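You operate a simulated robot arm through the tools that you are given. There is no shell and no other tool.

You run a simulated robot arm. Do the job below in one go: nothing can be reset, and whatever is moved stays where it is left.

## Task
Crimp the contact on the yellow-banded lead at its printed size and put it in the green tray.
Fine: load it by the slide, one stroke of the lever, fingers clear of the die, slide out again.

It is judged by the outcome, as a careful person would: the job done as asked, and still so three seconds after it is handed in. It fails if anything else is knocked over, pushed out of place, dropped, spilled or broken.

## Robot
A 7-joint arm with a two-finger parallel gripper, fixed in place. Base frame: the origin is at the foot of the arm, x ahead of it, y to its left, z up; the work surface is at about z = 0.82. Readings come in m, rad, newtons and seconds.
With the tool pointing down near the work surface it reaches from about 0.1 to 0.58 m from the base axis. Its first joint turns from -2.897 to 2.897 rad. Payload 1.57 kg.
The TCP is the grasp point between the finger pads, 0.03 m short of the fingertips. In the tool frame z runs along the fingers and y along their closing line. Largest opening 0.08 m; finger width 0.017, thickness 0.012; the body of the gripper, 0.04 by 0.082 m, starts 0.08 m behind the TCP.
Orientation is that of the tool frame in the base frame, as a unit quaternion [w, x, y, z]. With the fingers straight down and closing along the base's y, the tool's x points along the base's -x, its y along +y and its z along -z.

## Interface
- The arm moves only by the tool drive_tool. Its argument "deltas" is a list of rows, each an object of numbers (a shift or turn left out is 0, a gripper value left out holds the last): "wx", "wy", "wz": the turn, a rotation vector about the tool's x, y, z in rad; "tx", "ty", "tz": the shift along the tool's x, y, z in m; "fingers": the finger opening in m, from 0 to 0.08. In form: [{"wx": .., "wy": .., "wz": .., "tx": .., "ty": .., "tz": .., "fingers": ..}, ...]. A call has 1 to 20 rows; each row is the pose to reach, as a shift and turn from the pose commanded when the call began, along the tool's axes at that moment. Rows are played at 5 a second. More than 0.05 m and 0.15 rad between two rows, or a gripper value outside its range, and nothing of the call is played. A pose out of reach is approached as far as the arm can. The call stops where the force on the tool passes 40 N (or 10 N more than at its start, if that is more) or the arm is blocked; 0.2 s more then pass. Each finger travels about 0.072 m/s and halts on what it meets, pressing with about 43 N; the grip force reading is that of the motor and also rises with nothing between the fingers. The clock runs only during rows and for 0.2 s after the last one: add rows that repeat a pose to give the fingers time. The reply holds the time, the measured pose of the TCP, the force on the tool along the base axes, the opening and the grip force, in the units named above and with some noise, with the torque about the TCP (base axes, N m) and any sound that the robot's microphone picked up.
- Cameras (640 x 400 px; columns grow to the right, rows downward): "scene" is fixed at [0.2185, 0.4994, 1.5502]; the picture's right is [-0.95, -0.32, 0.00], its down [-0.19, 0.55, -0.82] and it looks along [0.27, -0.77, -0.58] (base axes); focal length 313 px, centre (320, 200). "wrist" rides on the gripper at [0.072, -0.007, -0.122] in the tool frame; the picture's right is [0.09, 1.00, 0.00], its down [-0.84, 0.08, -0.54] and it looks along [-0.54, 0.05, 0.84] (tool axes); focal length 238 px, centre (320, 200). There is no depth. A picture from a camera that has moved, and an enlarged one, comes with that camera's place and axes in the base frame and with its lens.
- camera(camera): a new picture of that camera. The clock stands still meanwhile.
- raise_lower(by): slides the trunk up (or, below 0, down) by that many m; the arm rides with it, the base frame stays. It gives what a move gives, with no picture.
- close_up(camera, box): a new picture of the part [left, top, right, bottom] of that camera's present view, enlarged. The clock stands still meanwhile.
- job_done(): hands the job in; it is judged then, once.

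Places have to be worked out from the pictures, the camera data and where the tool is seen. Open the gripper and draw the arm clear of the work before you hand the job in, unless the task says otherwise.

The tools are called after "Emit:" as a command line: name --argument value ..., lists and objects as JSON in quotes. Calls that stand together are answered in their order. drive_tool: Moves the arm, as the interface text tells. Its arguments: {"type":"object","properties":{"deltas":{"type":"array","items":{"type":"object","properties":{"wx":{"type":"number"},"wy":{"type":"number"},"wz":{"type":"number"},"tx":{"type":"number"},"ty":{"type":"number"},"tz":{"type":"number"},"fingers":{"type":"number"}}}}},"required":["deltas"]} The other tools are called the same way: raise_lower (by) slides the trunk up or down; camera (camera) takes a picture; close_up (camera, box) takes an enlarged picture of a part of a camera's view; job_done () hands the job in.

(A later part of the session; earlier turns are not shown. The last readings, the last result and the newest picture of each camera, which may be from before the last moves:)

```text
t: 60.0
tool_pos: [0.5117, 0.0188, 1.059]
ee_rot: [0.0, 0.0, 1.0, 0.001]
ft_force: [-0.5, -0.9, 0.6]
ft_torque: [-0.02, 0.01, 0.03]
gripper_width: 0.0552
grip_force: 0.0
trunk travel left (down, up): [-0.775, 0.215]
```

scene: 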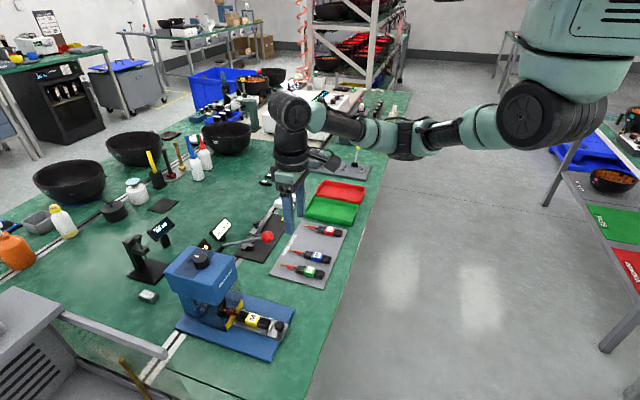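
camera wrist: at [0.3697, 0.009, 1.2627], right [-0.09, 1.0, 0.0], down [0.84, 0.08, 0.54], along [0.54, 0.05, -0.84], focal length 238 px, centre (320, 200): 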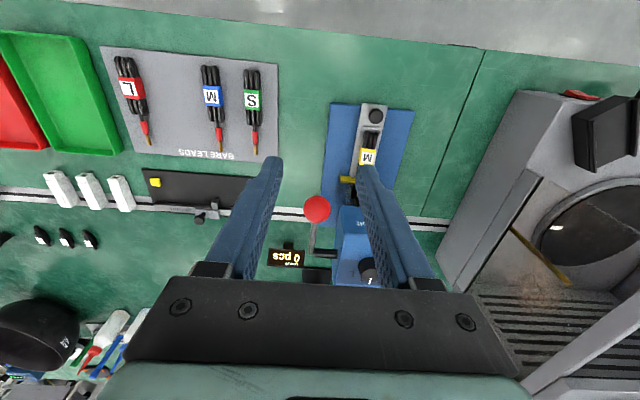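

Positioned on the ball without contact. I'll close the fingers on it.

Emit:
drive_tool --deltas '[{"fingers": 0.045}, {"fingers": 0.035}, {"fingers": 0.025}, {"fingers": 0.018}, {"fingers": 0.018}, {"fingers": 0.018}]'

Emit:
close_up --camera "scene" --box '[200, 150, 320, 280]'

Emit:
close_up --camera "wrist" --box '[220, 100, 420, 290]'

```text
t: 61.4
tool_pos: [0.5126, 0.0197, 1.0577]
ee_rot: [0.0, 0.0, 1.0, 0.0]
ft_force: [0.5, 2.6, 0.4]
ft_torque: [0.06, -0.02, 0.03]
gripper_width: 0.0282
grip_force: 38.0
trunk travel left (down, up): [-0.775, 0.215]
```

```text
3.08 times, centred on (260, 215) of scene
camera zoom: at [0.2185, 0.4994, 1.5502], right [-0.95, -0.32, 0.0], down [-0.19, 0.55, -0.82], along [0.27, -0.77, -0.58], focal length 963 px, centre (505, 154)
```

zoom: 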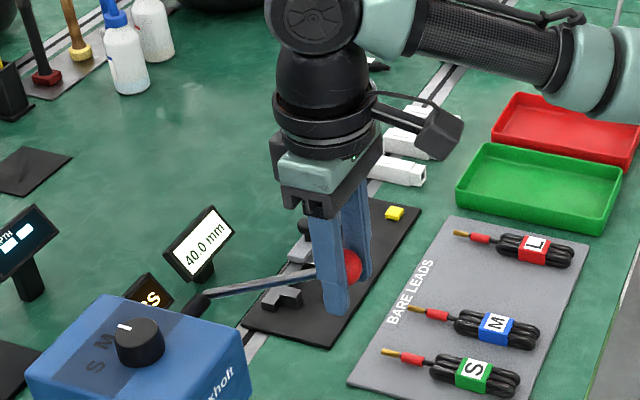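

```text
2.11 times, centred on (320, 195) of wrist
camera zoom: at [0.4396, 0.0126, 1.1815], right [-0.09, 1.0, 0.0], down [0.84, 0.08, 0.54], along [0.54, 0.05, -0.84], focal length 502 px, centre (320, 210)
```

zoom: 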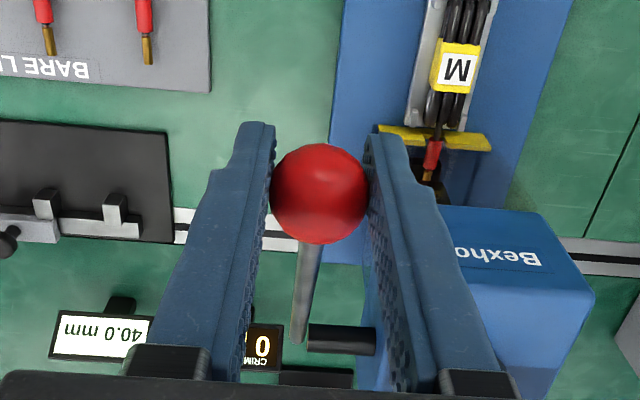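

The ball is gripped at 28 mm diameter. I'll start the downward arc around the pivot, first to about 14° above horizontal, watching the force and sound.

Emit:
drive_tool --deltas '[{"tx": 0.003, "tz": 0.0072, "fingers": 0.018}, {"tx": 0.0057, "tz": 0.0144}, {"tx": 0.0081, "tz": 0.0218}, {"tx": 0.0102, "tz": 0.0292}, {"tx": 0.0102, "tz": 0.0292}]'

Emit:
close_up --camera "scene" --box '[190, 190, 310, 350]'

```text
t: 62.6
tool_pos: [0.5013, 0.0203, 1.0303]
ee_rot: [0.001, 0.001, 1.0, 0.0]
ft_force: [1.5, -4.3, 11.1]
ft_torque: [-0.08, -1.13, -0.06]
gripper_width: 0.0281
grip_force: 38.2
trunk travel left (down, up): [-0.775, 0.215]
```

```text
2.50 times, centred on (250, 270) of scene
camera zoom: at [0.2185, 0.4994, 1.5502], right [-0.95, -0.32, 0.0], down [-0.19, 0.55, -0.82], along [0.27, -0.77, -0.58], focal length 782 px, centre (495, 25)
```

zoom: 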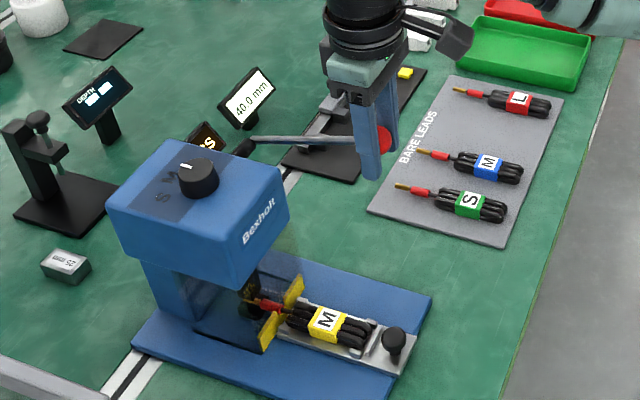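

It moves smoothly with about 11 N resistance. I'll continue the arc to about -4°.

Emit:
drive_tool --deltas '[{"tx": 0.0017, "tz": 0.0076}, {"tx": 0.003, "tz": 0.0152}, {"tx": 0.0038, "tz": 0.0229}, {"tx": 0.0043, "tz": 0.0306}, {"tx": 0.0043, "tz": 0.0384}, {"tx": 0.004, "tz": 0.0461}, {"tx": 0.004, "tz": 0.0461}]'

Emit:
close_up --camera "scene" --box '[190, 190, 310, 350]'

```text
t: 64.2
tool_pos: [0.4963, 0.0194, 0.9831]
ee_rot: [0.0, 0.001, 1.0, 0.0]
ft_force: [-8.1, -5.4, 9.2]
ft_torque: [0.0, -0.75, 0.01]
gripper_width: 0.0283
grip_force: 38.0
trunk travel left (down, up): [-0.775, 0.215]
```

```text
2.50 times, centred on (250, 270) of scene
camera zoom: at [0.2185, 0.4994, 1.5502], right [-0.95, -0.32, 0.0], down [-0.19, 0.55, -0.82], along [0.27, -0.77, -0.58], focal length 782 px, centre (495, 25)
```

zoom: 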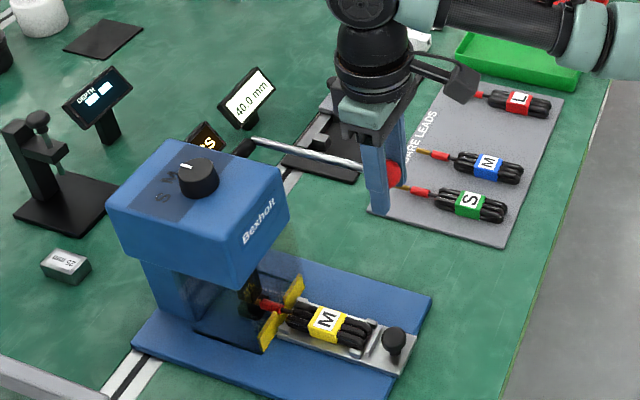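

I'll continue the arc to about -16° and read the force.

Emit:
drive_tool --deltas '[{"tx": 0.001, "tz": 0.0077}, {"tx": 0.0, "tz": 0.0154}, {"tx": -0.0015, "tz": 0.023}, {"tx": -0.0035, "tz": 0.0305}, {"tx": -0.0035, "tz": 0.0305}]'

Emit:
close_up --camera "scene" --box '[190, 190, 310, 350]'

```text
t: 65.4
tool_pos: [0.5006, 0.0203, 0.9544]
ee_rot: [0.0, 0.0, 1.0, 0.0]
ft_force: [-7.0, -7.9, 10.4]
ft_torque: [-0.05, -0.89, -0.02]
gripper_width: 0.0283
grip_force: 38.0
trunk travel left (down, up): [-0.775, 0.215]
```

```text
2.50 times, centred on (250, 270) of scene
camera zoom: at [0.2185, 0.4994, 1.5502], right [-0.95, -0.32, 0.0], down [-0.19, 0.55, -0.82], along [0.27, -0.77, -0.58], focal length 782 px, centre (495, 25)
```

zoom: 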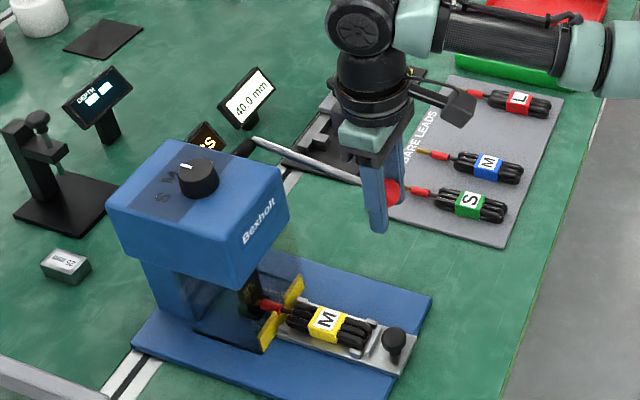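

Emit:
drive_tool --deltas '[{"tx": -0.0015, "tz": 0.0073}, {"tx": -0.004, "tz": 0.0146}, {"tx": -0.007, "tz": 0.0217}, {"tx": -0.0105, "tz": 0.0287}, {"tx": -0.0105, "tz": 0.0287}]'

Emit:
close_up --camera "scene" --box '[190, 190, 310, 350]'

```text
t: 66.0
tool_pos: [0.5028, 0.0205, 0.9458]
ee_rot: [0.002, 0.0, 1.0, 0.0]
ft_force: [-23.2, -3.1, 28.0]
ft_torque: [-0.03, -0.38, 0.06]
gripper_width: 0.0288
grip_force: 39.0
trunk travel left (down, up): [-0.775, 0.215]
stopped in row 3: the force on the tool passed its limit at 46 N (the readings are from after the stop); the commanded pose is now the measured one
```

```text
2.50 times, centred on (250, 270) of scene
camera zoom: at [0.2185, 0.4994, 1.5502], right [-0.95, -0.32, 0.0], down [-0.19, 0.55, -0.82], along [0.27, -0.77, -0.58], focal length 782 px, centre (495, 25)
```

zoom: 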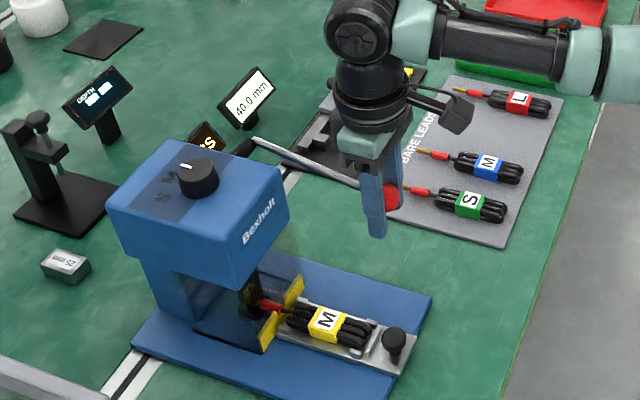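

The motion stopped at a firm 46 N near -18°. I'll check the die and the counter to see whether that is the bottom of the stroke or the crimp resistance.

Emit:
camera --camera "wrist"

Emit:
close_up --camera "scene" --box '[210, 280, 270, 340]'

Emit:
close_up --camera "scene" --box '[190, 230, 230, 270]'

```text
taken
camera wrist: at [0.4303, 0.0126, 1.0686], right [-0.09, 1.0, 0.0], down [0.84, 0.08, 0.54], along [0.54, 0.05, -0.84], focal length 238 px, centre (320, 200)
```

wrist: 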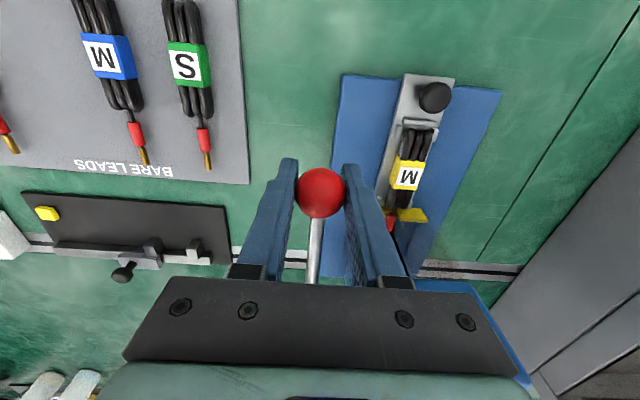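

```text
6.67 times, centred on (240, 310) of scene
camera zoom: at [0.2185, 0.4994, 1.5502], right [-0.95, -0.32, 0.0], down [-0.19, 0.55, -0.82], along [0.27, -0.77, -0.58], focal length 2086 px, centre (853, -533)
```

zoom: 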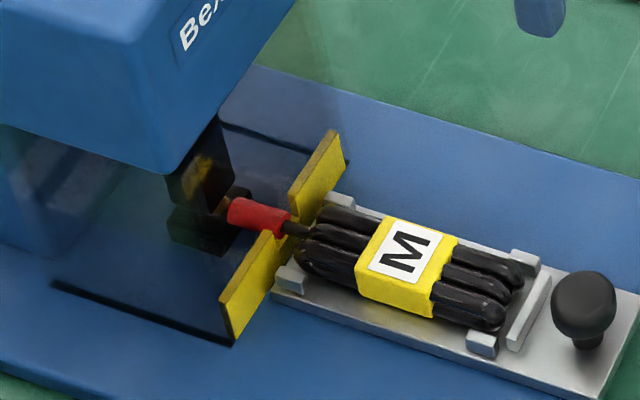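

```text
10.00 times, centred on (210, 250) of scene
camera zoom: at [0.2185, 0.4994, 1.5502], right [-0.95, -0.32, 0.0], down [-0.19, 0.55, -0.82], along [0.27, -0.77, -0.58], focal length 3129 px, centre (1420, -300)
```

zoom: 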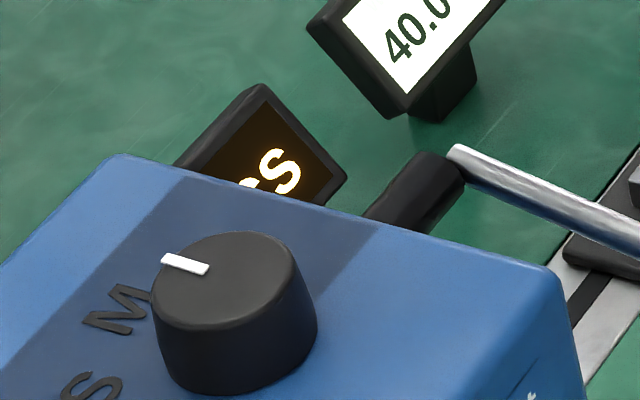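

A circle fit of the path gives the pivot at (0.6447, 0.9898) and R=0.1486, with about 44° of stroke so far. The ram is down on the contact, but I've heard no sound yet. I'll push a few more millimetres tangentially in small steps to learn whether this is the hard stop.

Emit:
drive_tool --deltas '[{"tx": 0.0003, "tz": 0.0015}, {"tx": 0.0, "tz": 0.003}, {"tx": -0.0003, "tz": 0.0045}, {"tx": -0.0003, "tz": 0.0045}]'

Emit:
close_up --camera "scene" --box '[210, 280, 270, 340]'

```text
t: 66.7
tool_pos: [0.5036, 0.0197, 0.9454]
ee_rot: [0.003, -0.002, 1.0, 0.001]
ft_force: [-20.3, -0.8, 27.7]
ft_torque: [-0.15, 0.47, 0.01]
gripper_width: 0.0286
grip_force: 38.6
trunk travel left (down, up): [-0.775, 0.215]
stopped in row 3: the force on the tool passed its limit at 48 N (the readings are from after the stop); the commanded pose is now the measured one
```

```text
6.67 times, centred on (240, 310) of scene
camera zoom: at [0.2185, 0.4994, 1.5502], right [-0.95, -0.32, 0.0], down [-0.19, 0.55, -0.82], along [0.27, -0.77, -0.58], focal length 2086 px, centre (853, -533)
```

zoom: 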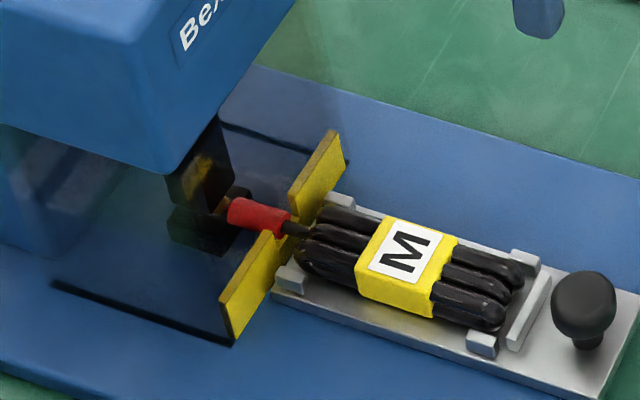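

There was no further motion at 48 N, so the lever is at its bottom stop and the stroke is complete. I'll now bring the lever back up along the same arc, still holding the ball.

Emit:
drive_tool --deltas '[{"tx": 0.003, "tz": -0.009}, {"tx": 0.0052, "tz": -0.0186}, {"tx": 0.0066, "tz": -0.0276}, {"tx": 0.0073, "tz": -0.0366}, {"tx": 0.0074, "tz": -0.0457}, {"tx": 0.0071, "tz": -0.0548}, {"tx": 0.0062, "tz": -0.0638}, {"tx": 0.0048, "tz": -0.0728}, {"tx": 0.0027, "tz": -0.0816}, {"tx": 0.0002, "tz": -0.0903}, {"tx": -0.0024, "tz": -0.0976}, {"tx": -0.0054, "tz": -0.1048}, {"tx": -0.008, "tz": -0.1105}, {"tx": -0.008, "tz": -0.1105}]'

Emit:
close_up --camera "scene" --box '[190, 190, 310, 350]'

Emit:
camera --camera "wrist"

```text
t: 69.7
tool_pos: [0.5151, 0.0194, 1.0527]
ee_rot: [0.003, -0.001, 1.0, 0.0]
ft_force: [0.5, 2.0, -4.6]
ft_torque: [0.04, 1.01, 0.02]
gripper_width: 0.0282
grip_force: 38.8
trunk travel left (down, up): [-0.775, 0.215]
```

```text
2.50 times, centred on (250, 270) of scene
camera zoom: at [0.2185, 0.4994, 1.5502], right [-0.95, -0.32, 0.0], down [-0.19, 0.55, -0.82], along [0.27, -0.77, -0.58], focal length 782 px, centre (495, 25)
```

zoom: 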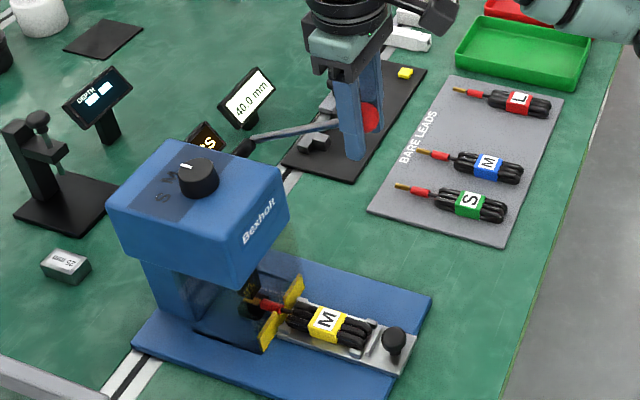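

```text
taken
camera wrist: at [0.4428, 0.0124, 1.1745], right [-0.09, 1.0, 0.0], down [0.83, 0.08, 0.55], along [0.54, 0.05, -0.84], focal length 238 px, centre (320, 200)
```

wrist: 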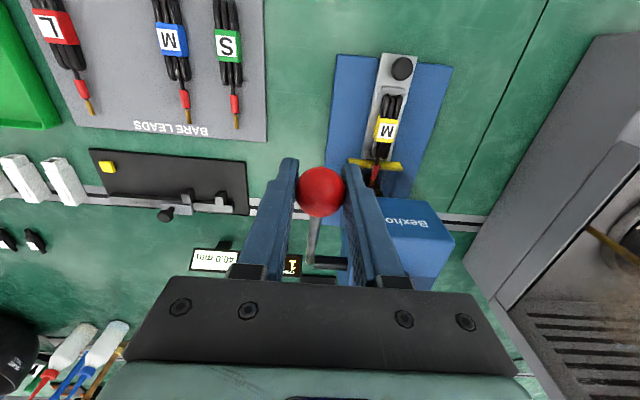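

Emit:
close_up --camera "wrist" --box '[270, 230, 350, 285]'

Emit:
close_up --camera "scene" --box '[210, 280, 270, 340]'

```text
7.27 times, centred on (310, 258) of wrist
camera zoom: at [0.4428, 0.0124, 1.1745], right [-0.09, 1.0, 0.0], down [0.83, 0.08, 0.55], along [0.54, 0.05, -0.84], focal length 1734 px, centre (393, -218)
```

zoom: 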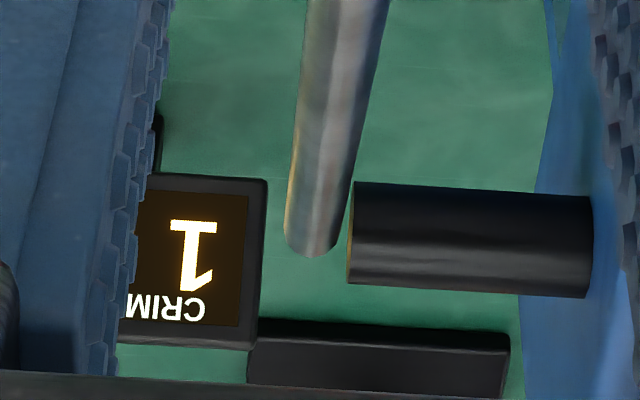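

```text
6.67 times, centred on (240, 310) of scene
camera zoom: at [0.2185, 0.4994, 1.5502], right [-0.95, -0.32, 0.0], down [-0.19, 0.55, -0.82], along [0.27, -0.77, -0.58], focal length 2086 px, centre (853, -533)
```

zoom: 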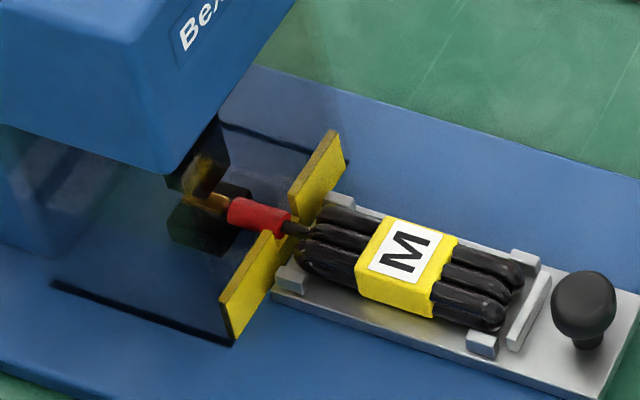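

The counter reads 1, the ram is up and the contact is crimped. I'll ease the lever the last bit to its top rest, then open and lift off the ball.

Emit:
drive_tool --deltas '[{"tx": -0.0005, "tz": -0.003, "fingers": 0.018}, {"tx": -0.0005, "tz": -0.005, "fingers": 0.018}, {"tx": -0.0005, "tz": -0.005, "fingers": 0.03}, {"tx": -0.0005, "tz": -0.005, "fingers": 0.045}, {"tx": -0.0005, "tz": -0.005, "fingers": 0.055}, {"tx": -0.0005, "tz": -0.005, "fingers": 0.055}]'

Emit:
close_up --camera "scene" --box '[190, 190, 310, 350]'

```text
t: 71.1
tool_pos: [0.5162, 0.0178, 1.0576]
ee_rot: [0.002, -0.001, 1.0, 0.0]
ft_force: [-0.2, 0.1, -0.5]
ft_torque: [-0.02, -0.03, -0.03]
gripper_width: 0.0553
grip_force: 0.0
trunk travel left (down, up): [-0.775, 0.215]
```

```text
2.50 times, centred on (250, 270) of scene
camera zoom: at [0.2185, 0.4994, 1.5502], right [-0.95, -0.32, 0.0], down [-0.19, 0.55, -0.82], along [0.27, -0.77, -0.58], focal length 782 px, centre (495, 25)
```

zoom: 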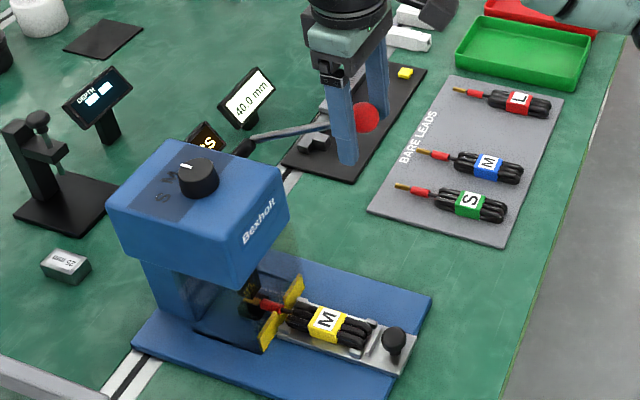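

The lever rests at the top and the ball is free. I'll lift off, draw back, and return above the slide knob, now at about (0.4555, 0.109).

Emit:
drive_tool --deltas '[{"tz": -0.03, "fingers": 0.055}, {"tz": -0.06}, {"tz": -0.085}, {"tz": -0.085, "tx": 0.03}, {"tz": -0.085, "tx": 0.06}, {"tz": -0.085, "tx": 0.06, "ty": 0.03}, {"tz": -0.085, "tx": 0.06, "ty": 0.06}, {"tz": -0.085, "tx": 0.06, "ty": 0.0905}, {"tz": -0.085, "tx": 0.06, "ty": 0.0905, "fingers": 0.045}, {"tz": -0.06, "tx": 0.06, "ty": 0.0905}, {"tz": -0.03, "tx": 0.06, "ty": 0.0905}, {"tz": 0.0, "tx": 0.06, "ty": 0.0905}, {"tz": 0.03, "tx": 0.06, "ty": 0.0905}, {"tz": 0.03, "tx": 0.06, "ty": 0.0905}, {"tz": 0.03, "tx": 0.06, "ty": 0.0905}]'

Emit:
camera --camera "wrist"

Emit:
camera --camera "scene"

```text
t: 74.3
tool_pos: [0.4551, 0.1105, 1.0271]
ee_rot: [0.003, -0.001, 1.0, 0.001]
ft_force: [-0.4, 0.2, 0.0]
ft_torque: [-0.03, 0.0, -0.02]
gripper_width: 0.0448
grip_force: 0.1
trunk travel left (down, up): [-0.775, 0.215]
```

```text
taken
camera wrist: at [0.382, 0.1035, 1.1492], right [-0.09, 1.0, 0.0], down [0.83, 0.08, 0.55], along [0.54, 0.05, -0.84], focal length 238 px, centre (320, 200)
```

wrist: 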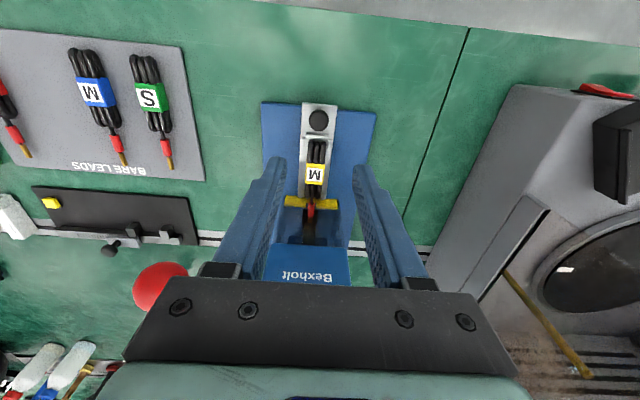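

```text
taken
```

scene: 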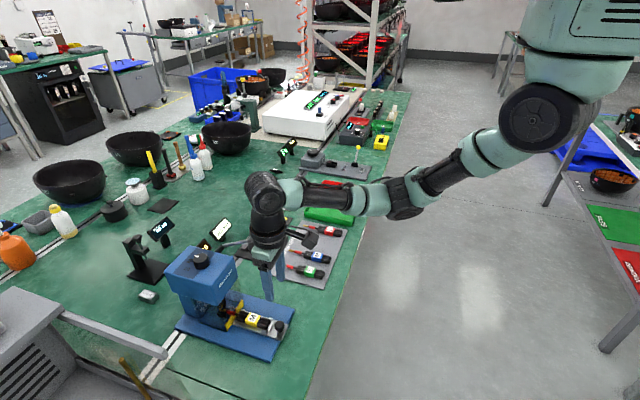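

The knob is at about (0.456, 0.108). I'll descend over it to z of about 0.879 and close.

Emit:
drive_tool --deltas '[{"ty": -0.0015, "tz": 0.03, "fingers": 0.045}, {"ty": -0.0015, "tz": 0.06}, {"ty": -0.0015, "tz": 0.09}, {"ty": -0.0015, "tz": 0.12}, {"ty": -0.0015, "tz": 0.14}, {"ty": -0.0015, "tz": 0.148}, {"ty": -0.0015, "tz": 0.148}, {"ty": -0.0015, "tz": 0.148}]'

Emit:
close_up --camera "wrist" --box '[240, 110, 400, 290]'

Emit:
close_up --camera "scene" --box '[210, 250, 310, 350]'

```text
t: 76.1
tool_pos: [0.4554, 0.109, 0.8781]
ee_rot: [0.003, -0.001, 1.0, 0.0]
ft_force: [0.0, 0.1, -0.6]
ft_torque: [0.0, -0.02, -0.01]
gripper_width: 0.0451
grip_force: 0.1
trunk travel left (down, up): [-0.775, 0.215]
```

```text
2.22 times, centred on (320, 200) of wrist
camera zoom: at [0.3825, 0.1005, 1.0002], right [-0.09, 1.0, 0.0], down [0.83, 0.08, 0.55], along [0.54, 0.05, -0.84], focal length 530 px, centre (320, 200)
```

zoom: 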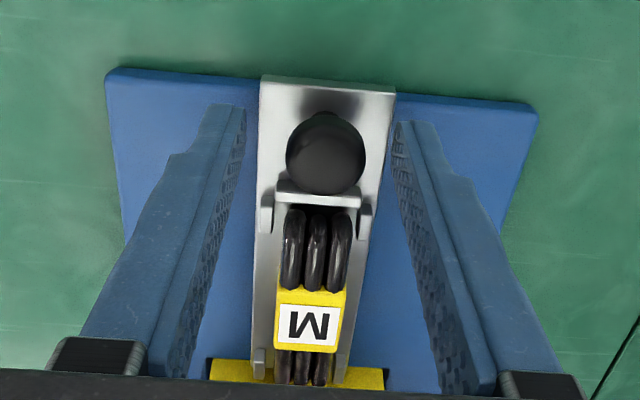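

```text
4.00 times, centred on (260, 300) of scene
camera zoom: at [0.2185, 0.4994, 1.5502], right [-0.95, -0.32, 0.0], down [-0.19, 0.55, -0.82], along [0.27, -0.77, -0.58], focal length 1252 px, centre (560, -200)
```

zoom: 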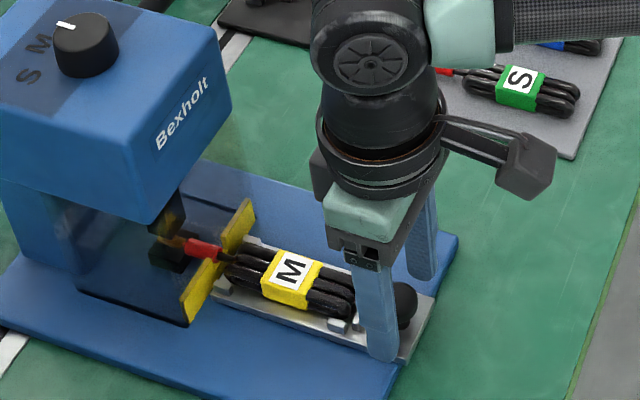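

Fingers straddle the knob. I'll close on it and draw the slide out along -x in steps, about 61 mm in total.

Emit:
drive_tool --deltas '[{"fingers": 0.035}, {"fingers": 0.025}, {"fingers": 0.012}, {"fingers": 0.012}, {"tx": 0.004, "fingers": 0.012}, {"tx": 0.009}, {"tx": 0.014}, {"tx": 0.02}, {"tx": 0.02}]'

Emit:
close_up --camera "scene" --box '[210, 250, 310, 350]'

```text
t: 78.1
tool_pos: [0.4356, 0.1108, 0.8788]
ee_rot: [0.002, -0.001, 1.0, 0.0]
ft_force: [0.5, 3.5, -8.5]
ft_torque: [0.07, -0.51, 0.0]
gripper_width: 0.0229
grip_force: 35.5
trunk travel left (down, up): [-0.775, 0.215]
```

```text
4.00 times, centred on (260, 300) of scene
camera zoom: at [0.2185, 0.4994, 1.5502], right [-0.95, -0.32, 0.0], down [-0.19, 0.55, -0.82], along [0.27, -0.77, -0.58], focal length 1252 px, centre (560, -200)
```

zoom: 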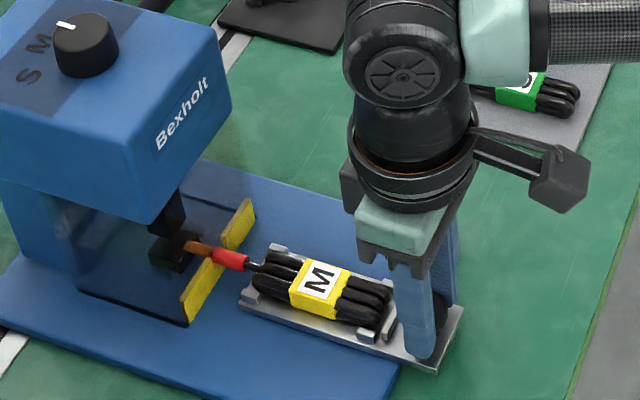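

The slide and lead come out together. I'll draw the remaining 41 mm or so.

Emit:
drive_tool --deltas '[{"tx": 0.006, "tz": 0.0006}, {"tx": 0.012, "tz": 0.0008}, {"tx": 0.018, "tz": 0.0008}, {"tx": 0.024, "tz": 0.0008}, {"tx": 0.03, "tz": 0.0008}, {"tx": 0.036, "tz": 0.0008}, {"tx": 0.04, "tz": 0.0008}, {"tx": 0.04, "tz": 0.0008}]'

Emit:
close_up --camera "scene" --box '[210, 250, 330, 360]'

```text
t: 79.9
tool_pos: [0.3966, 0.1097, 0.8785]
ee_rot: [0.004, -0.001, 1.0, 0.001]
ft_force: [0.5, 8.0, 21.8]
ft_torque: [0.16, 0.11, -0.03]
gripper_width: 0.0231
grip_force: 35.4
trunk travel left (down, up): [-0.775, 0.215]
```

```text
3.64 times, centred on (270, 305) of scene
camera zoom: at [0.2185, 0.4994, 1.5502], right [-0.95, -0.32, 0.0], down [-0.19, 0.55, -0.82], along [0.27, -0.77, -0.58], focal length 1138 px, centre (502, -182)
```

zoom: 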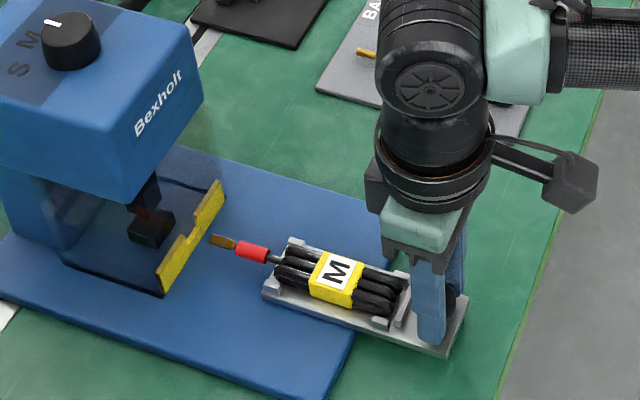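

Nearly fully out. I'll relieve the downward load and draw the last 2–3 mm to the original out position.

Emit:
drive_tool --deltas '[{"tx": 0.001, "tz": -0.001}, {"tx": 0.002, "tz": -0.0014, "ty": 0.001}, {"tx": 0.003, "tz": -0.0014, "ty": 0.001}, {"tx": 0.003, "tz": -0.0014, "ty": 0.001}]'

```text
t: 80.9
tool_pos: [0.3948, 0.1094, 0.8778]
ee_rot: [0.004, 0.0, 1.0, 0.0]
ft_force: [14.6, 2.9, -4.5]
ft_torque: [0.0, -0.62, 0.02]
gripper_width: 0.023
grip_force: 35.4
trunk travel left (down, up): [-0.775, 0.215]
```

The out-stop is reached: +14.6 N in x with no more travel. I'll relax and release the knob, then lift.

Emit:
drive_tool --deltas '[{"tx": -0.0015, "fingers": 0.012}, {"tx": -0.002, "fingers": 0.012}, {"tx": -0.002, "fingers": 0.025}, {"tx": -0.002, "fingers": 0.045}, {"tx": -0.002, "fingers": 0.045}, {"tx": -0.002, "tz": -0.02}, {"tx": -0.002, "tz": -0.05}, {"tx": -0.002, "tz": -0.09}, {"tx": -0.002, "tz": -0.09}]'

Emit:
close_up --camera "scene" --box '[230, 290, 310, 350]'

Emit:
camera --camera "wrist"

```text
t: 82.9
tool_pos: [0.3969, 0.1082, 0.9699]
ee_rot: [0.003, -0.001, 1.0, 0.001]
ft_force: [0.9, -0.1, 0.4]
ft_torque: [-0.02, -0.01, 0.01]
gripper_width: 0.0448
grip_force: 0.1
trunk travel left (down, up): [-0.775, 0.215]
```

```text
6.67 times, centred on (270, 320) of scene
camera zoom: at [0.2185, 0.4994, 1.5502], right [-0.95, -0.32, 0.0], down [-0.19, 0.55, -0.82], along [0.27, -0.77, -0.58], focal length 2086 px, centre (653, -600)
```

zoom: 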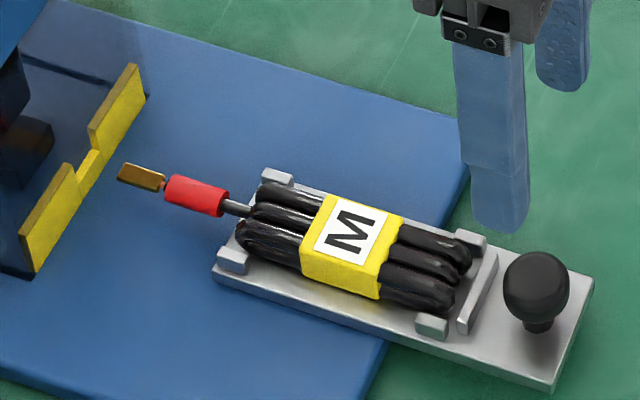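

```text
taken
camera wrist: at [0.3238, 0.1006, 1.0926], right [-0.09, 1.0, 0.0], down [0.83, 0.08, 0.55], along [0.54, 0.05, -0.84], focal length 238 px, centre (320, 200)
```

wrist: 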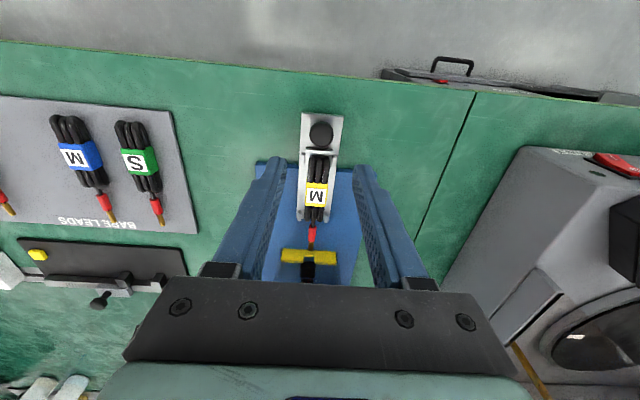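

The contact is visibly flattened, so it's crimped, and the slide is fully out. I'll move over the band at about (0.470, 0.109) to pick the lead back up.

Emit:
drive_tool --deltas '[{"tx": -0.025, "ty": 0.0005, "fingers": 0.045}, {"tx": -0.05, "ty": 0.001}, {"tx": -0.0725, "ty": 0.001}, {"tx": -0.0725, "ty": 0.001, "tz": 0.03}, {"tx": -0.0725, "ty": 0.001, "tz": 0.06}, {"tx": -0.0725, "ty": 0.001, "tz": 0.06}, {"tx": -0.0725, "ty": 0.001, "tz": 0.06}]'

Emit:
close_up --camera "wrist" --box '[230, 80, 410, 260]'

Emit:
close_up --camera "scene" --box '[230, 270, 310, 350]'

```text
t: 84.5
tool_pos: [0.4667, 0.1131, 0.9079]
ee_rot: [0.003, -0.001, 1.0, 0.0]
ft_force: [0.5, 0.5, 0.0]
ft_torque: [0.04, 0.0, -0.02]
gripper_width: 0.0452
grip_force: 0.0
trunk travel left (down, up): [-0.775, 0.215]
```

```text
2.22 times, centred on (320, 170) of wrist
camera zoom: at [0.3943, 0.1059, 1.0304], right [-0.09, 1.0, 0.0], down [0.83, 0.08, 0.55], along [0.54, 0.05, -0.84], focal length 530 px, centre (320, 267)
```

zoom: 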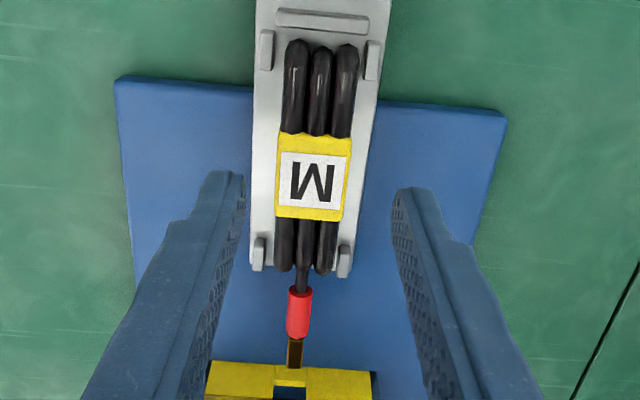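

```text
5.00 times, centred on (270, 310) of scene
camera zoom: at [0.2185, 0.4994, 1.5502], right [-0.95, -0.32, 0.0], down [-0.19, 0.55, -0.82], along [0.27, -0.77, -0.58], focal length 1564 px, centre (570, -350)
```

zoom: 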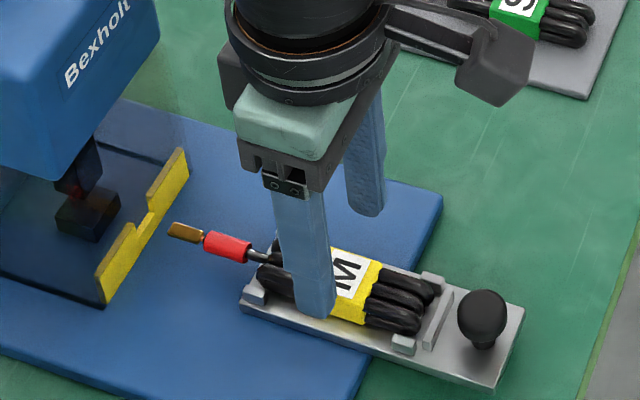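

The band centre is at (0.4695, 0.110). I'll correct by 3 mm and descend to z of about 0.8735, with the tips just above the plate.

Emit:
drive_tool --deltas '[{"tx": -0.003, "ty": -0.0028, "tz": 0.012, "fingers": 0.045}, {"tx": -0.003, "ty": -0.0028, "tz": 0.025}, {"tx": -0.003, "ty": -0.0028, "tz": 0.034}, {"tx": -0.003, "ty": -0.0028, "tz": 0.034}, {"tx": -0.003, "ty": -0.0028, "tz": 0.034}]'

Emit:
close_up --camera "wrist" --box '[230, 80, 410, 260]'

```text
t: 85.7
tool_pos: [0.4704, 0.1075, 0.8746]
ee_rot: [0.003, -0.001, 1.0, 0.0]
ft_force: [-0.2, -1.1, 0.9]
ft_torque: [-0.02, 0.01, 0.0]
gripper_width: 0.0451
grip_force: 0.0
trunk travel left (down, up): [-0.775, 0.215]
```

```text
2.22 times, centred on (320, 170) of wrist
camera zoom: at [0.3963, 0.1006, 0.9965], right [-0.09, 1.0, 0.0], down [0.83, 0.08, 0.55], along [0.54, 0.05, -0.84], focal length 530 px, centre (320, 267)
```

zoom: 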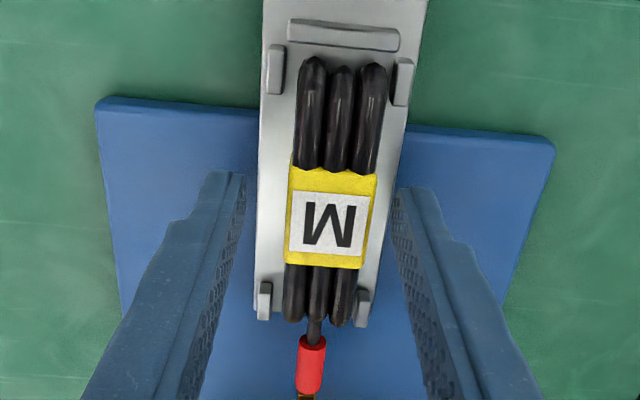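

The lead is about 3 mm to the +y side of the gripper centre. I'll correct and close on the band.

Emit:
drive_tool --deltas '[{"ty": 0.0028, "fingers": 0.045}, {"ty": 0.0028, "fingers": 0.035}, {"ty": 0.0028, "fingers": 0.025}, {"ty": 0.0028, "fingers": 0.018}, {"ty": 0.0028, "fingers": 0.018}, {"ty": 0.0028, "fingers": 0.018}]'

```text
t: 87.1
tool_pos: [0.4684, 0.1109, 0.8747]
ee_rot: [0.003, -0.001, 1.0, 0.0]
ft_force: [0.2, 0.2, -0.2]
ft_torque: [0.03, 0.0, -0.03]
gripper_width: 0.024
grip_force: 36.3
trunk travel left (down, up): [-0.775, 0.215]
```

Gripped at 24 mm. I'll lift straight up, check the crimped contact, then draw in and cross back toward the green tray with the contact kept below and clear of the lever ball.

Emit:
drive_tool --deltas '[{"tz": -0.01, "fingers": 0.018}, {"tz": -0.03}, {"tz": -0.065}, {"tz": -0.1}, {"tz": -0.115}, {"tz": -0.115, "tx": 0.03}, {"tz": -0.115, "tx": 0.058}, {"tz": -0.115, "tx": 0.058}]'

Emit:
close_up --camera "scene" --box '[220, 230, 330, 340]'

Emit:
close_up --camera "wrist" --box '[240, 100, 400, 280]'

```text
t: 88.9
tool_pos: [0.4102, 0.1123, 0.9893]
ee_rot: [0.003, -0.001, 1.0, 0.001]
ft_force: [0.0, 0.3, -0.7]
ft_torque: [0.01, -0.01, 0.0]
gripper_width: 0.0241
grip_force: 35.9
trunk travel left (down, up): [-0.775, 0.215]
```

```text
3.64 times, centred on (275, 285) of scene
camera zoom: at [0.2185, 0.4994, 1.5502], right [-0.95, -0.32, 0.0], down [-0.19, 0.55, -0.82], along [0.27, -0.77, -0.58], focal length 1138 px, centre (484, -109)
```

zoom: 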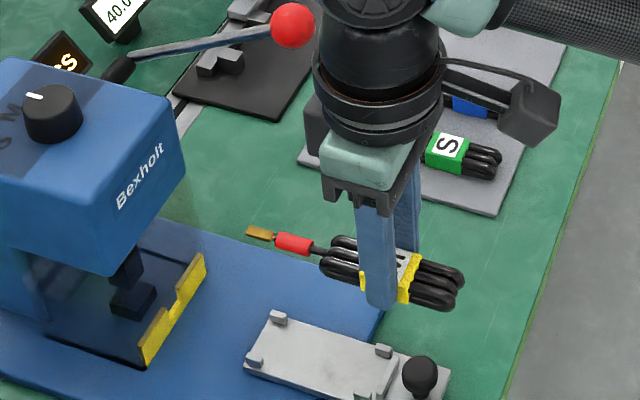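

```text
2.22 times, centred on (320, 190) of wrist
camera zoom: at [0.3373, 0.1048, 1.1119], right [-0.09, 1.0, 0.0], down [0.83, 0.08, 0.55], along [0.54, 0.05, -0.84], focal length 530 px, centre (320, 222)
```

zoom: 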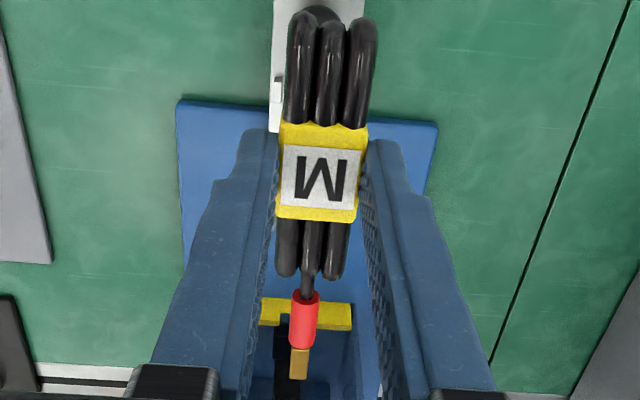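

The lead is lifted with its flattened contact. I'll cross back at x of about 0.41 toward the tray side, rising once past the lever.

Emit:
drive_tool --deltas '[{"ty": -0.035}, {"ty": -0.075}, {"ty": -0.115}, {"ty": -0.155, "tz": -0.005}, {"ty": -0.195, "tz": -0.015}, {"ty": -0.235, "tz": -0.03}, {"ty": -0.275, "tz": -0.045}, {"ty": -0.31, "tz": -0.06}, {"ty": -0.345, "tz": -0.08}, {"ty": -0.38, "tz": -0.1}, {"ty": -0.38, "tz": -0.1}, {"ty": -0.38, "tz": -0.1}]'

Emit:
camera --camera "wrist"

Emit:
camera --camera "scene"

```text
t: 91.5
tool_pos: [0.4144, -0.2675, 1.0902]
ee_rot: [0.003, -0.001, 1.0, 0.002]
ft_force: [0.9, -0.8, -0.9]
ft_torque: [0.01, 0.0, -0.02]
gripper_width: 0.0239
grip_force: 36.2
trunk travel left (down, up): [-0.775, 0.215]
```

```text
taken
camera wrist: at [0.341, -0.275, 1.2128], right [-0.09, 1.0, 0.0], down [0.83, 0.08, 0.55], along [0.54, 0.05, -0.84], focal length 238 px, centre (320, 200)
```

wrist: 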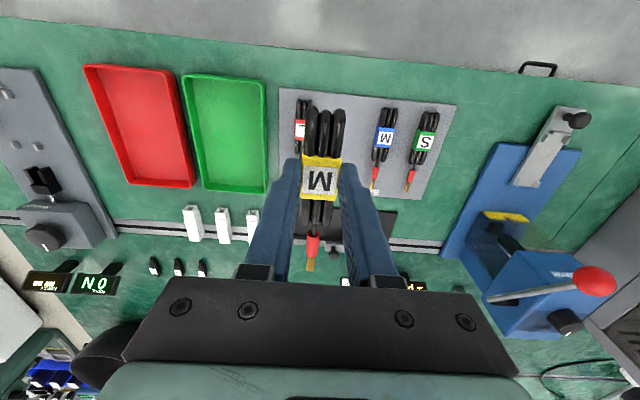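

```text
taken
```

scene: 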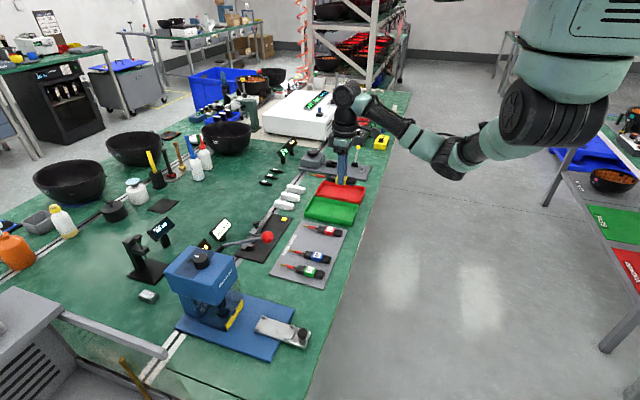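

Good tracking. I'll measure the green tray from here.

Emit:
close_up --camera "wrist" --box '[170, 60, 290, 210]'

Emit:
close_up --camera "scene" --box '[290, 170, 370, 235]'

```text
2.67 times, centred on (230, 135) of wrist
camera zoom: at [0.341, -0.275, 1.2128], right [-0.09, 1.0, 0.0], down [0.83, 0.08, 0.55], along [0.54, 0.05, -0.84], focal length 636 px, centre (560, 373)
```

zoom: 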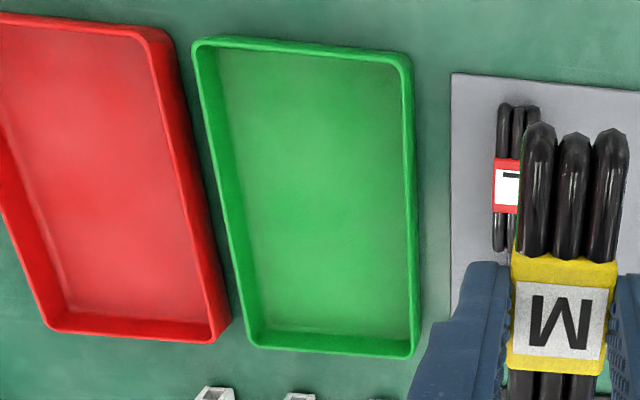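

```text
6.15 times, centred on (330, 202) of scene
camera zoom: at [0.2185, 0.4994, 1.5502], right [-0.95, -0.32, 0.0], down [-0.19, 0.55, -0.82], along [0.27, -0.77, -0.58], focal length 1926 px, centre (258, 185)
```

zoom: 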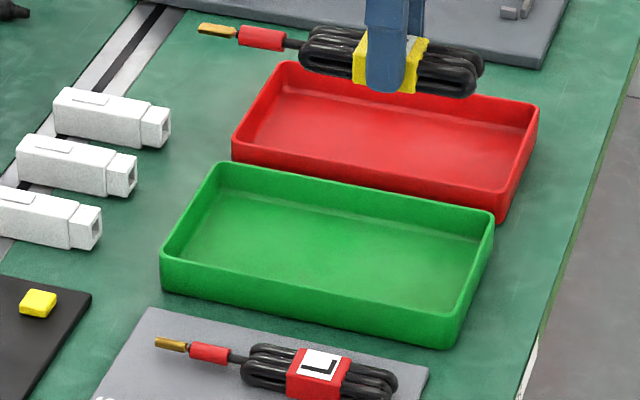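

The green tray's inner floor spans about x 0.396–0.567 and y -0.455 to -0.356. I'll aim the TCP at about (0.451, -0.402) so the 0.145 m lead lies lengthwise. That is at 0.60 m radius, so I'll lower the trunk 0.12 m to gain reach at tray height.

Emit:
raise_lower --by -0.12

Emit:
camera --camera "scene"

```text
t: 93.0
tool_pos: [0.4136, -0.2671, 0.971]
ee_rot: [0.003, -0.001, 1.0, 0.0]
ft_force: [0.1, -0.6, -0.8]
ft_torque: [0.04, 0.01, -0.01]
gripper_width: 0.0238
grip_force: 35.6
trunk travel left (down, up): [-0.655, 0.335]
```

```text
taken
```

scene: 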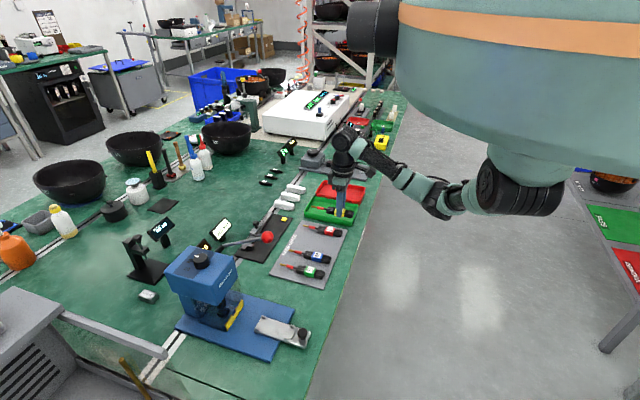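

I'll move over the tray centre at the current height.

Emit:
drive_tool --deltas '[{"tx": -0.009, "ty": -0.034}, {"tx": -0.018, "ty": -0.068}, {"tx": -0.028, "ty": -0.102}, {"tx": -0.0375, "ty": -0.135}, {"tx": -0.0375, "ty": -0.135}, {"tx": -0.0375, "ty": -0.135}]'

Emit:
camera --camera "wrist"

Emit:
close_up --camera "scene" --box '[280, 110, 480, 250]'

```text
t: 94.4
tool_pos: [0.4523, -0.4034, 0.9704]
ee_rot: [0.002, -0.002, 1.0, -0.001]
ft_force: [0.9, 0.1, 0.1]
ft_torque: [0.01, -0.01, -0.01]
gripper_width: 0.0235
grip_force: 35.9
trunk travel left (down, up): [-0.655, 0.335]
```

```text
taken
camera wrist: at [0.3798, -0.4116, 1.093], right [-0.09, 1.0, 0.0], down [0.83, 0.08, 0.55], along [0.54, 0.05, -0.84], focal length 238 px, centre (320, 200)
```

wrist: 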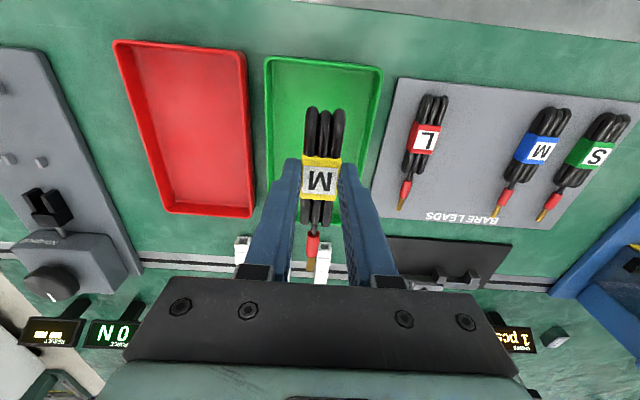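

```text
2.86 times, centred on (380, 180) of scene
camera zoom: at [0.2185, 0.4994, 1.5502], right [-0.95, -0.32, 0.0], down [-0.19, 0.55, -0.82], along [0.27, -0.77, -0.58], focal length 894 px, centre (149, 257)
```

zoom: 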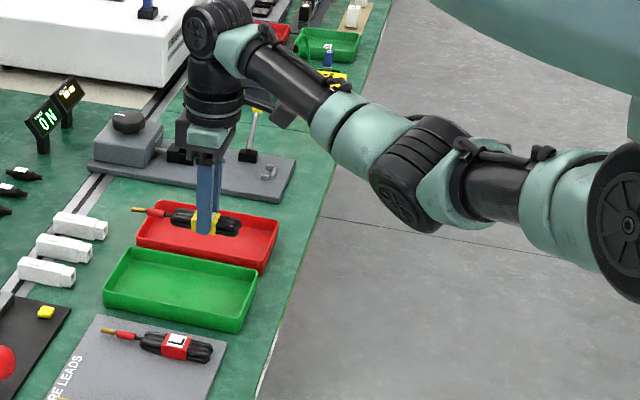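

The gripper is centred over the tray with the lead aligned lengthwise. I'll descend into it to z of about 0.875.

Emit:
drive_tool --deltas '[{"ty": -0.001, "tz": 0.03}, {"ty": -0.002, "tz": 0.06}, {"ty": -0.002, "tz": 0.085}, {"ty": -0.002, "tz": 0.095}, {"ty": -0.002, "tz": 0.095}, {"ty": -0.002, "tz": 0.095}]'

Emit:
close_up --camera "wrist" --box '[210, 60, 430, 290]'

Emit:
close_up --camera "scene" --box '[280, 150, 380, 240]'

```text
t: 95.8
tool_pos: [0.4506, -0.4053, 0.8766]
ee_rot: [0.002, -0.001, 1.0, 0.001]
ft_force: [0.1, 0.2, -0.2]
ft_torque: [-0.05, 0.0, 0.01]
gripper_width: 0.0239
grip_force: 36.3
trunk travel left (down, up): [-0.655, 0.335]
```

```text
1.74 times, centred on (320, 175) of wrist
camera zoom: at [0.3789, -0.4129, 0.9982], right [-0.09, 1.0, 0.0], down [0.83, 0.08, 0.55], along [0.54, 0.05, -0.84], focal length 414 px, centre (320, 244)
```

zoom: 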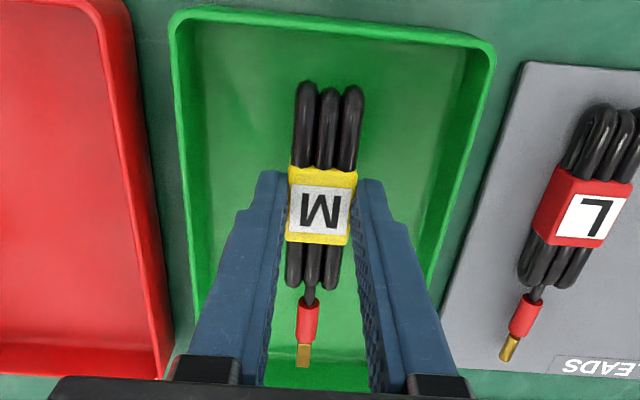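

```text
4.44 times, centred on (330, 195) of scene
camera zoom: at [0.2185, 0.4994, 1.5502], right [-0.95, -0.32, 0.0], down [-0.19, 0.55, -0.82], along [0.27, -0.77, -0.58], focal length 1391 px, centre (276, 222)
```

zoom: 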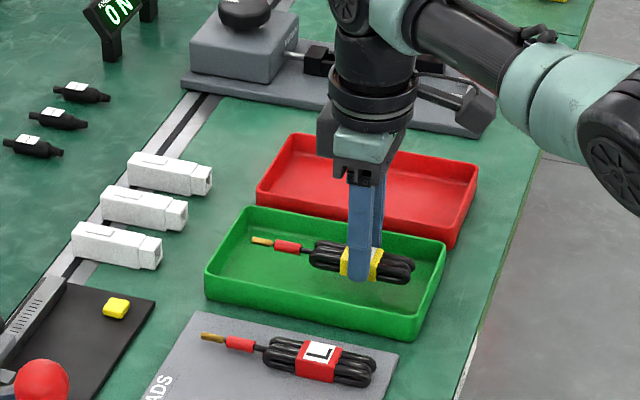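

The lead is inside the tray outline with margin on all sides. I'll lower gently toward the floor.

Emit:
drive_tool --deltas '[{"tz": 0.005}, {"tz": 0.009}, {"tz": 0.012}, {"tz": 0.012}]'

```text
t: 96.8
tool_pos: [0.4513, -0.4047, 0.863]
ee_rot: [0.002, -0.001, 1.0, 0.001]
ft_force: [0.3, -0.2, 0.0]
ft_torque: [0.0, 0.0, -0.02]
gripper_width: 0.024
grip_force: 35.8
trunk travel left (down, up): [-0.655, 0.335]
```

Emit:
drive_tool --deltas '[{"tz": 0.001}, {"tz": 0.002}, {"tz": 0.002}]'

```text
t: 97.6
tool_pos: [0.4522, -0.4044, 0.8619]
ee_rot: [0.002, 0.0, 1.0, 0.001]
ft_force: [-0.3, 0.4, -0.9]
ft_torque: [-0.02, 0.03, -0.01]
gripper_width: 0.0241
grip_force: 35.9
trunk travel left (down, up): [-0.655, 0.335]
```

No contact yet at z=0.862. I'll keep lowering in 1 mm steps.

Emit:
drive_tool --deltas '[{"tz": 0.001}, {"tz": 0.002}, {"tz": 0.003}, {"tz": 0.003}]'

Emit:
close_up --camera "scene" --box '[290, 170, 370, 235]'

```text
t: 98.6
tool_pos: [0.4515, -0.4048, 0.8591]
ee_rot: [0.003, -0.001, 1.0, -0.001]
ft_force: [-0.2, -0.8, 6.4]
ft_torque: [-0.01, 0.3, 0.0]
gripper_width: 0.0239
grip_force: 36.1
trunk travel left (down, up): [-0.655, 0.335]
```

```text
6.15 times, centred on (330, 202) of scene
camera zoom: at [0.2185, 0.4994, 1.5502], right [-0.95, -0.32, 0.0], down [-0.19, 0.55, -0.82], along [0.27, -0.77, -0.58], focal length 1926 px, centre (258, 185)
```

zoom: 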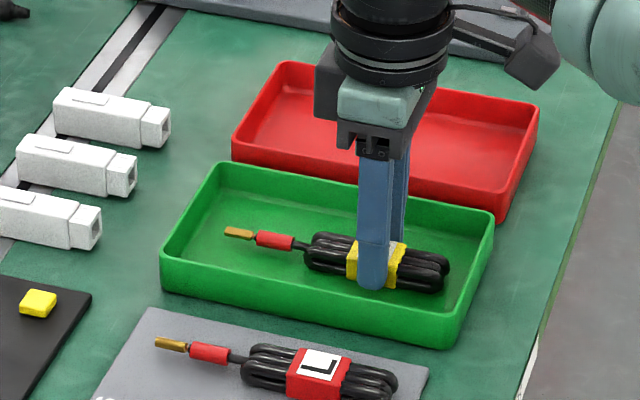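

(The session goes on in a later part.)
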